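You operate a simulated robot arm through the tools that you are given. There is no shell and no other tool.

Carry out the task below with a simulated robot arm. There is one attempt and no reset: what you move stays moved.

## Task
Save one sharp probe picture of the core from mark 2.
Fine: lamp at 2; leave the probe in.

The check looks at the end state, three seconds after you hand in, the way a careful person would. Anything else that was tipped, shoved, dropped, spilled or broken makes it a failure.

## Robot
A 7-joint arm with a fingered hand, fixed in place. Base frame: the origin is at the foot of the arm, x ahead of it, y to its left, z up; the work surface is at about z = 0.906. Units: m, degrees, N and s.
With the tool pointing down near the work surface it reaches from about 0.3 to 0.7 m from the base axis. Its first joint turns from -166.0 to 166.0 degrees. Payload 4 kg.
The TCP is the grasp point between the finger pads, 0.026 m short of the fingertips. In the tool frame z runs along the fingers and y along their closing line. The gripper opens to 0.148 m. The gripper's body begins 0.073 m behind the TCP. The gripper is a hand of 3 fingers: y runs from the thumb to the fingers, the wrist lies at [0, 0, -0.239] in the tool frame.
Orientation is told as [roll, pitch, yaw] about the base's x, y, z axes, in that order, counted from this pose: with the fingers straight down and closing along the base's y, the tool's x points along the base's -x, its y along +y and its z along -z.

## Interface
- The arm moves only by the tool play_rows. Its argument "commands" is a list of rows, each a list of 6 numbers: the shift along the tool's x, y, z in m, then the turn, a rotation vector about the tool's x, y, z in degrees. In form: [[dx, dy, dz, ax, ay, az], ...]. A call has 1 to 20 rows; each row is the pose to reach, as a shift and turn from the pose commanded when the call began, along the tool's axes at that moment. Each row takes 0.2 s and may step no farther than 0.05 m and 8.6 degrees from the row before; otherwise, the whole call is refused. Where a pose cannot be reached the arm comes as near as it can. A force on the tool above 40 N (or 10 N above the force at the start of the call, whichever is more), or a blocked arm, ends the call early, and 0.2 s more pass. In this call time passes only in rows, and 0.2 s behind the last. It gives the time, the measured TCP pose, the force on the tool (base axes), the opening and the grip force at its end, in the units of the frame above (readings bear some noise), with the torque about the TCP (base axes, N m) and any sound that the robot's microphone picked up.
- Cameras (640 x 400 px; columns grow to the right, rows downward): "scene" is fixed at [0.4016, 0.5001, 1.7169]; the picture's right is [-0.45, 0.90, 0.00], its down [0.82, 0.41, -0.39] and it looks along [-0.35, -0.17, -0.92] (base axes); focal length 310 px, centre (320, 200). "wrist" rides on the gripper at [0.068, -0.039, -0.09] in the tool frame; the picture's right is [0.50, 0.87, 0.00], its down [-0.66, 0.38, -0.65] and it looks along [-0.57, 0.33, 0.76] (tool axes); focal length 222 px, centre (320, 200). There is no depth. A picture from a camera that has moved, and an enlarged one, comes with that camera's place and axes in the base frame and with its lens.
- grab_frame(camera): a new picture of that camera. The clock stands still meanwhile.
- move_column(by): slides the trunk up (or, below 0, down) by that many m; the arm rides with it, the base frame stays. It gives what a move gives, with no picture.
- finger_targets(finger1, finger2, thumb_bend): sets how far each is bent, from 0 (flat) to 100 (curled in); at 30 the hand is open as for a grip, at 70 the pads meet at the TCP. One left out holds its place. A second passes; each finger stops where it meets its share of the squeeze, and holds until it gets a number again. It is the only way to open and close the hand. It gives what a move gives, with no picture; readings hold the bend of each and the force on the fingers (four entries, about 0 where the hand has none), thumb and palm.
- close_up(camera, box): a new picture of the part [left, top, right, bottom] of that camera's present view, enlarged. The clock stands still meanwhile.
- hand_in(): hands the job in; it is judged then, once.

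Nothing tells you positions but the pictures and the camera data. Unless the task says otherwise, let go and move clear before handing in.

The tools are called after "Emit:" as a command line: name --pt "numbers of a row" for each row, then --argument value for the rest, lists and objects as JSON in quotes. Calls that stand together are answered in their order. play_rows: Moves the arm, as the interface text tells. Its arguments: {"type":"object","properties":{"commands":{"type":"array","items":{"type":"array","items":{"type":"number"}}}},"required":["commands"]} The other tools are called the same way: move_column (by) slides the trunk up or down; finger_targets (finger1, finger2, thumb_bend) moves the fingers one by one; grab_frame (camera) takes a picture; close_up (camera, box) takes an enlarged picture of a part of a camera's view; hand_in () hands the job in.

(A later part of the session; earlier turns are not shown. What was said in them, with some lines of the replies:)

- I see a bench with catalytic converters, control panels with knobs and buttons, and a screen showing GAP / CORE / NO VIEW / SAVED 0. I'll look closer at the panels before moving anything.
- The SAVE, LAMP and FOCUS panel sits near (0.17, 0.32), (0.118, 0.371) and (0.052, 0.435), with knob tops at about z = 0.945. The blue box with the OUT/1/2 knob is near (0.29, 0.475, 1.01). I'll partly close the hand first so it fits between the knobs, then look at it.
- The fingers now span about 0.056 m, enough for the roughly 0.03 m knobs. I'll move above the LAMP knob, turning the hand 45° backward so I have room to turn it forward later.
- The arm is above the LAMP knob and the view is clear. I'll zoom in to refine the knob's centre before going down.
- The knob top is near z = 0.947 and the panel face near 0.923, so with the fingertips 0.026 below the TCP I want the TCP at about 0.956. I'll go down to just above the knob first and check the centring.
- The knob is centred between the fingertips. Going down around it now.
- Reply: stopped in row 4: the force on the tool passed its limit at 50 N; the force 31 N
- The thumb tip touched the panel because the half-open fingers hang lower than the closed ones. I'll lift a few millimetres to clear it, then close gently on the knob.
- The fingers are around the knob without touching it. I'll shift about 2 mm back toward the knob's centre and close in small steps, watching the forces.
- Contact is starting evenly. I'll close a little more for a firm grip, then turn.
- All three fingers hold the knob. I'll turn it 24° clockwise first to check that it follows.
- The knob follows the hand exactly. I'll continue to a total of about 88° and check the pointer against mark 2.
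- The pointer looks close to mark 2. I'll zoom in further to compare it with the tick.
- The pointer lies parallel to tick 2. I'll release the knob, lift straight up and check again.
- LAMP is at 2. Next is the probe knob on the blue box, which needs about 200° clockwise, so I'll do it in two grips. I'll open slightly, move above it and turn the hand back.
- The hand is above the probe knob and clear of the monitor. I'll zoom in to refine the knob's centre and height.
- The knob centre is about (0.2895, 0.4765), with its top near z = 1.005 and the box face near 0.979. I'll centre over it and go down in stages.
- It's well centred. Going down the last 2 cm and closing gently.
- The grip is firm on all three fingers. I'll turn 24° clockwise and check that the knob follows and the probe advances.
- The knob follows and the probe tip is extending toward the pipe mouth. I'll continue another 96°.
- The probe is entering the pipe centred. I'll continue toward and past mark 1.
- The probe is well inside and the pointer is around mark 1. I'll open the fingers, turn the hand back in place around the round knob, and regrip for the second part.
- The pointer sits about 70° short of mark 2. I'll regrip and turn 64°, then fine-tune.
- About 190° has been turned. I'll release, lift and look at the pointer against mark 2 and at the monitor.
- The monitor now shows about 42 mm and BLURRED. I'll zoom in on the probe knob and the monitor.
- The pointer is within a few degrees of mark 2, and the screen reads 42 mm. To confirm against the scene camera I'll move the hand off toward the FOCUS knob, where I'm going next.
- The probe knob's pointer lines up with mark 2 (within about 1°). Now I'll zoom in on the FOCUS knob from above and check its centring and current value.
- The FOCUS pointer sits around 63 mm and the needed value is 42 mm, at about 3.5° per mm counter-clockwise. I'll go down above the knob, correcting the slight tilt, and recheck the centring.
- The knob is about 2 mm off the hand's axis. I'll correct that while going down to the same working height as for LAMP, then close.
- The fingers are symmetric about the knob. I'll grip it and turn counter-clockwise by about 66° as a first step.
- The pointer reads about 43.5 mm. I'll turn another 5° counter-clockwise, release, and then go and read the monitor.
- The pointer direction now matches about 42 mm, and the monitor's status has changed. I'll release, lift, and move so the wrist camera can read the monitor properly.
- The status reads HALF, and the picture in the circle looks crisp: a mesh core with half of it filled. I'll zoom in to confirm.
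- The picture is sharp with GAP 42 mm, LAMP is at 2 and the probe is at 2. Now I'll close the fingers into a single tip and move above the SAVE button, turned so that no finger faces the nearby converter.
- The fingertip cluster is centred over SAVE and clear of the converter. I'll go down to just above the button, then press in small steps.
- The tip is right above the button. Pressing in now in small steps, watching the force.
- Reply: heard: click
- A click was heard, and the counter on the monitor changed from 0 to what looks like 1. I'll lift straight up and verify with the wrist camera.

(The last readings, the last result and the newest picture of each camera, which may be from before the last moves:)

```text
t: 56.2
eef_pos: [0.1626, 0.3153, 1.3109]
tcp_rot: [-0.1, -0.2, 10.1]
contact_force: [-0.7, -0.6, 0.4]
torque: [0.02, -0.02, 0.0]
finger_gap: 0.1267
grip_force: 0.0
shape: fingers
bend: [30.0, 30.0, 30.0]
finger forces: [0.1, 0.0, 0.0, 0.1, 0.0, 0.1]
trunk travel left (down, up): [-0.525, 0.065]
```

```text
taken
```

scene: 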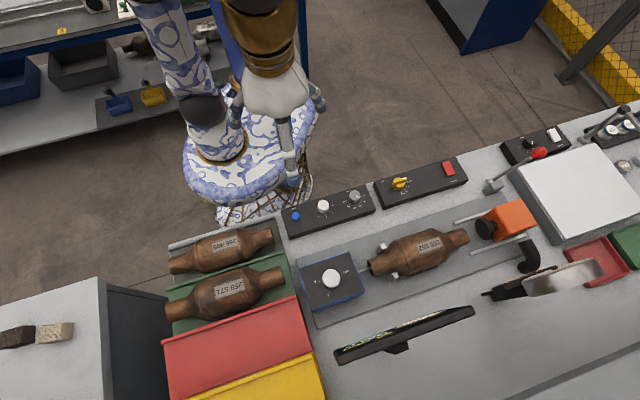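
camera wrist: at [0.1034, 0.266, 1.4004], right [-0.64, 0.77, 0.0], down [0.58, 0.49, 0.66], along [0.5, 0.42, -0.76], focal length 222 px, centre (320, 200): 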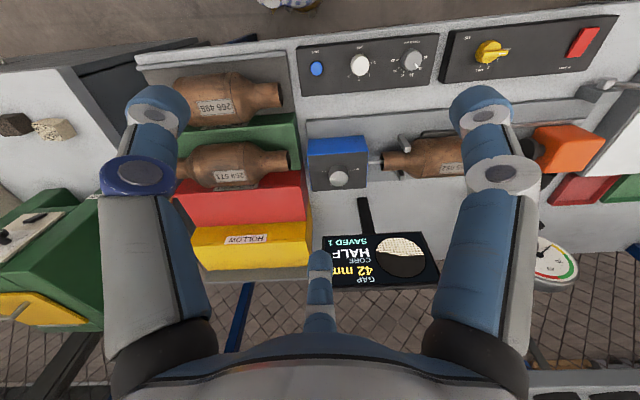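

Emit:
close_up --camera "wrist" --box '[315, 225, 445, 295]'

Emit:
close_up --camera "scene" --box '[270, 170, 390, 310]'

Emit:
close_up --camera "scene" --box '[300, 255, 360, 300]'

```text
4.92 times, centred on (380, 260) of wrist
camera zoom: at [0.1034, 0.266, 1.4004], right [-0.64, 0.77, 0.0], down [0.58, 0.49, 0.66], along [0.5, 0.42, -0.76], focal length 1094 px, centre (25, -95)
```

zoom: 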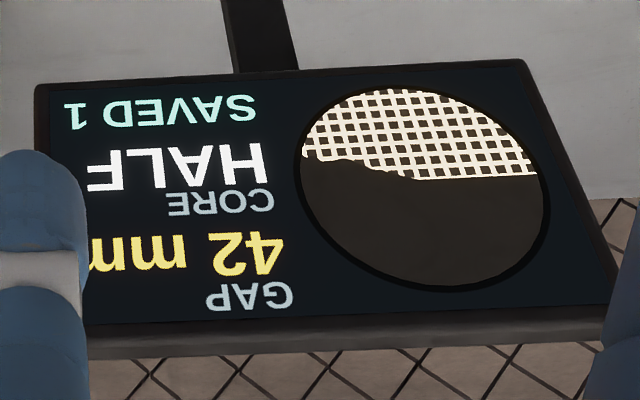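

```text
2.86 times, centred on (330, 240) of scene
camera zoom: at [0.4016, 0.5001, 1.7169], right [-0.45, 0.9, 0.0], down [0.82, 0.41, -0.39], along [-0.35, -0.17, -0.92], focal length 886 px, centre (291, 86)
```

zoom: 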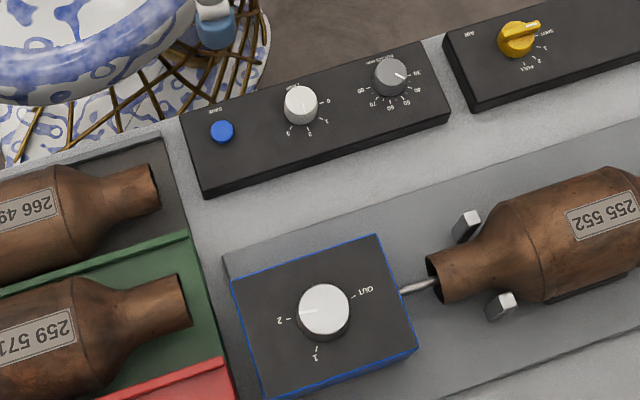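

```text
8.89 times, centred on (330, 278) of scene
camera zoom: at [0.4016, 0.5001, 1.7169], right [-0.45, 0.9, 0.0], down [0.82, 0.41, -0.39], along [-0.35, -0.17, -0.92], focal length 2756 px, centre (231, -489)
```

zoom: 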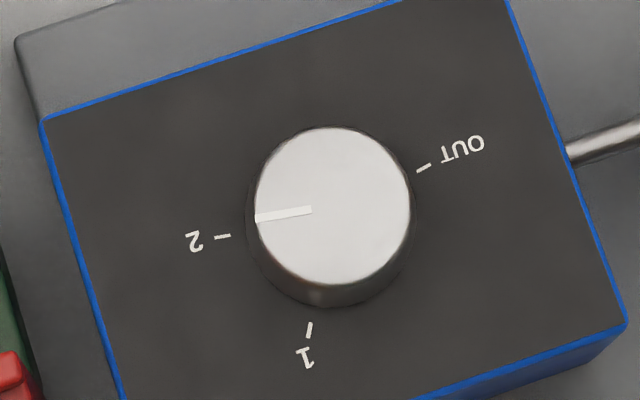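

The monitor shows SAVED 1 with a crisp core view at GAP 42 mm. LAMP is at 2, the probe is in at mark 2, nothing else has moved, and the hand is clear. I'm handing in.

Emit:
hand_in

```text
The job is handed in.
```

The job is handed in. One probe picture of the core was saved from mark 2, and the monitor shows SAVED 1, GAP 42 mm and CORE HALF.

- **Picture:** the core view on the monitor was crisp when I pressed SAVE. FOCUS was set to about 42 mm to match the gap, and SAVE was pressed once.
- **Lamp:** its pointer lines up with 2.
- **Probe:** it is still in the pipe, with its knob on mark 2.
- **Contact:** while lowering onto the LAMP knob, the thumb tip pressed on the panel face hard enough to trip the force limit (50 N). I lifted off at once and saw no damage or movement.

Nothing else looks tipped, shifted or dropped, and the hand was open and well above the bench when I handed in.
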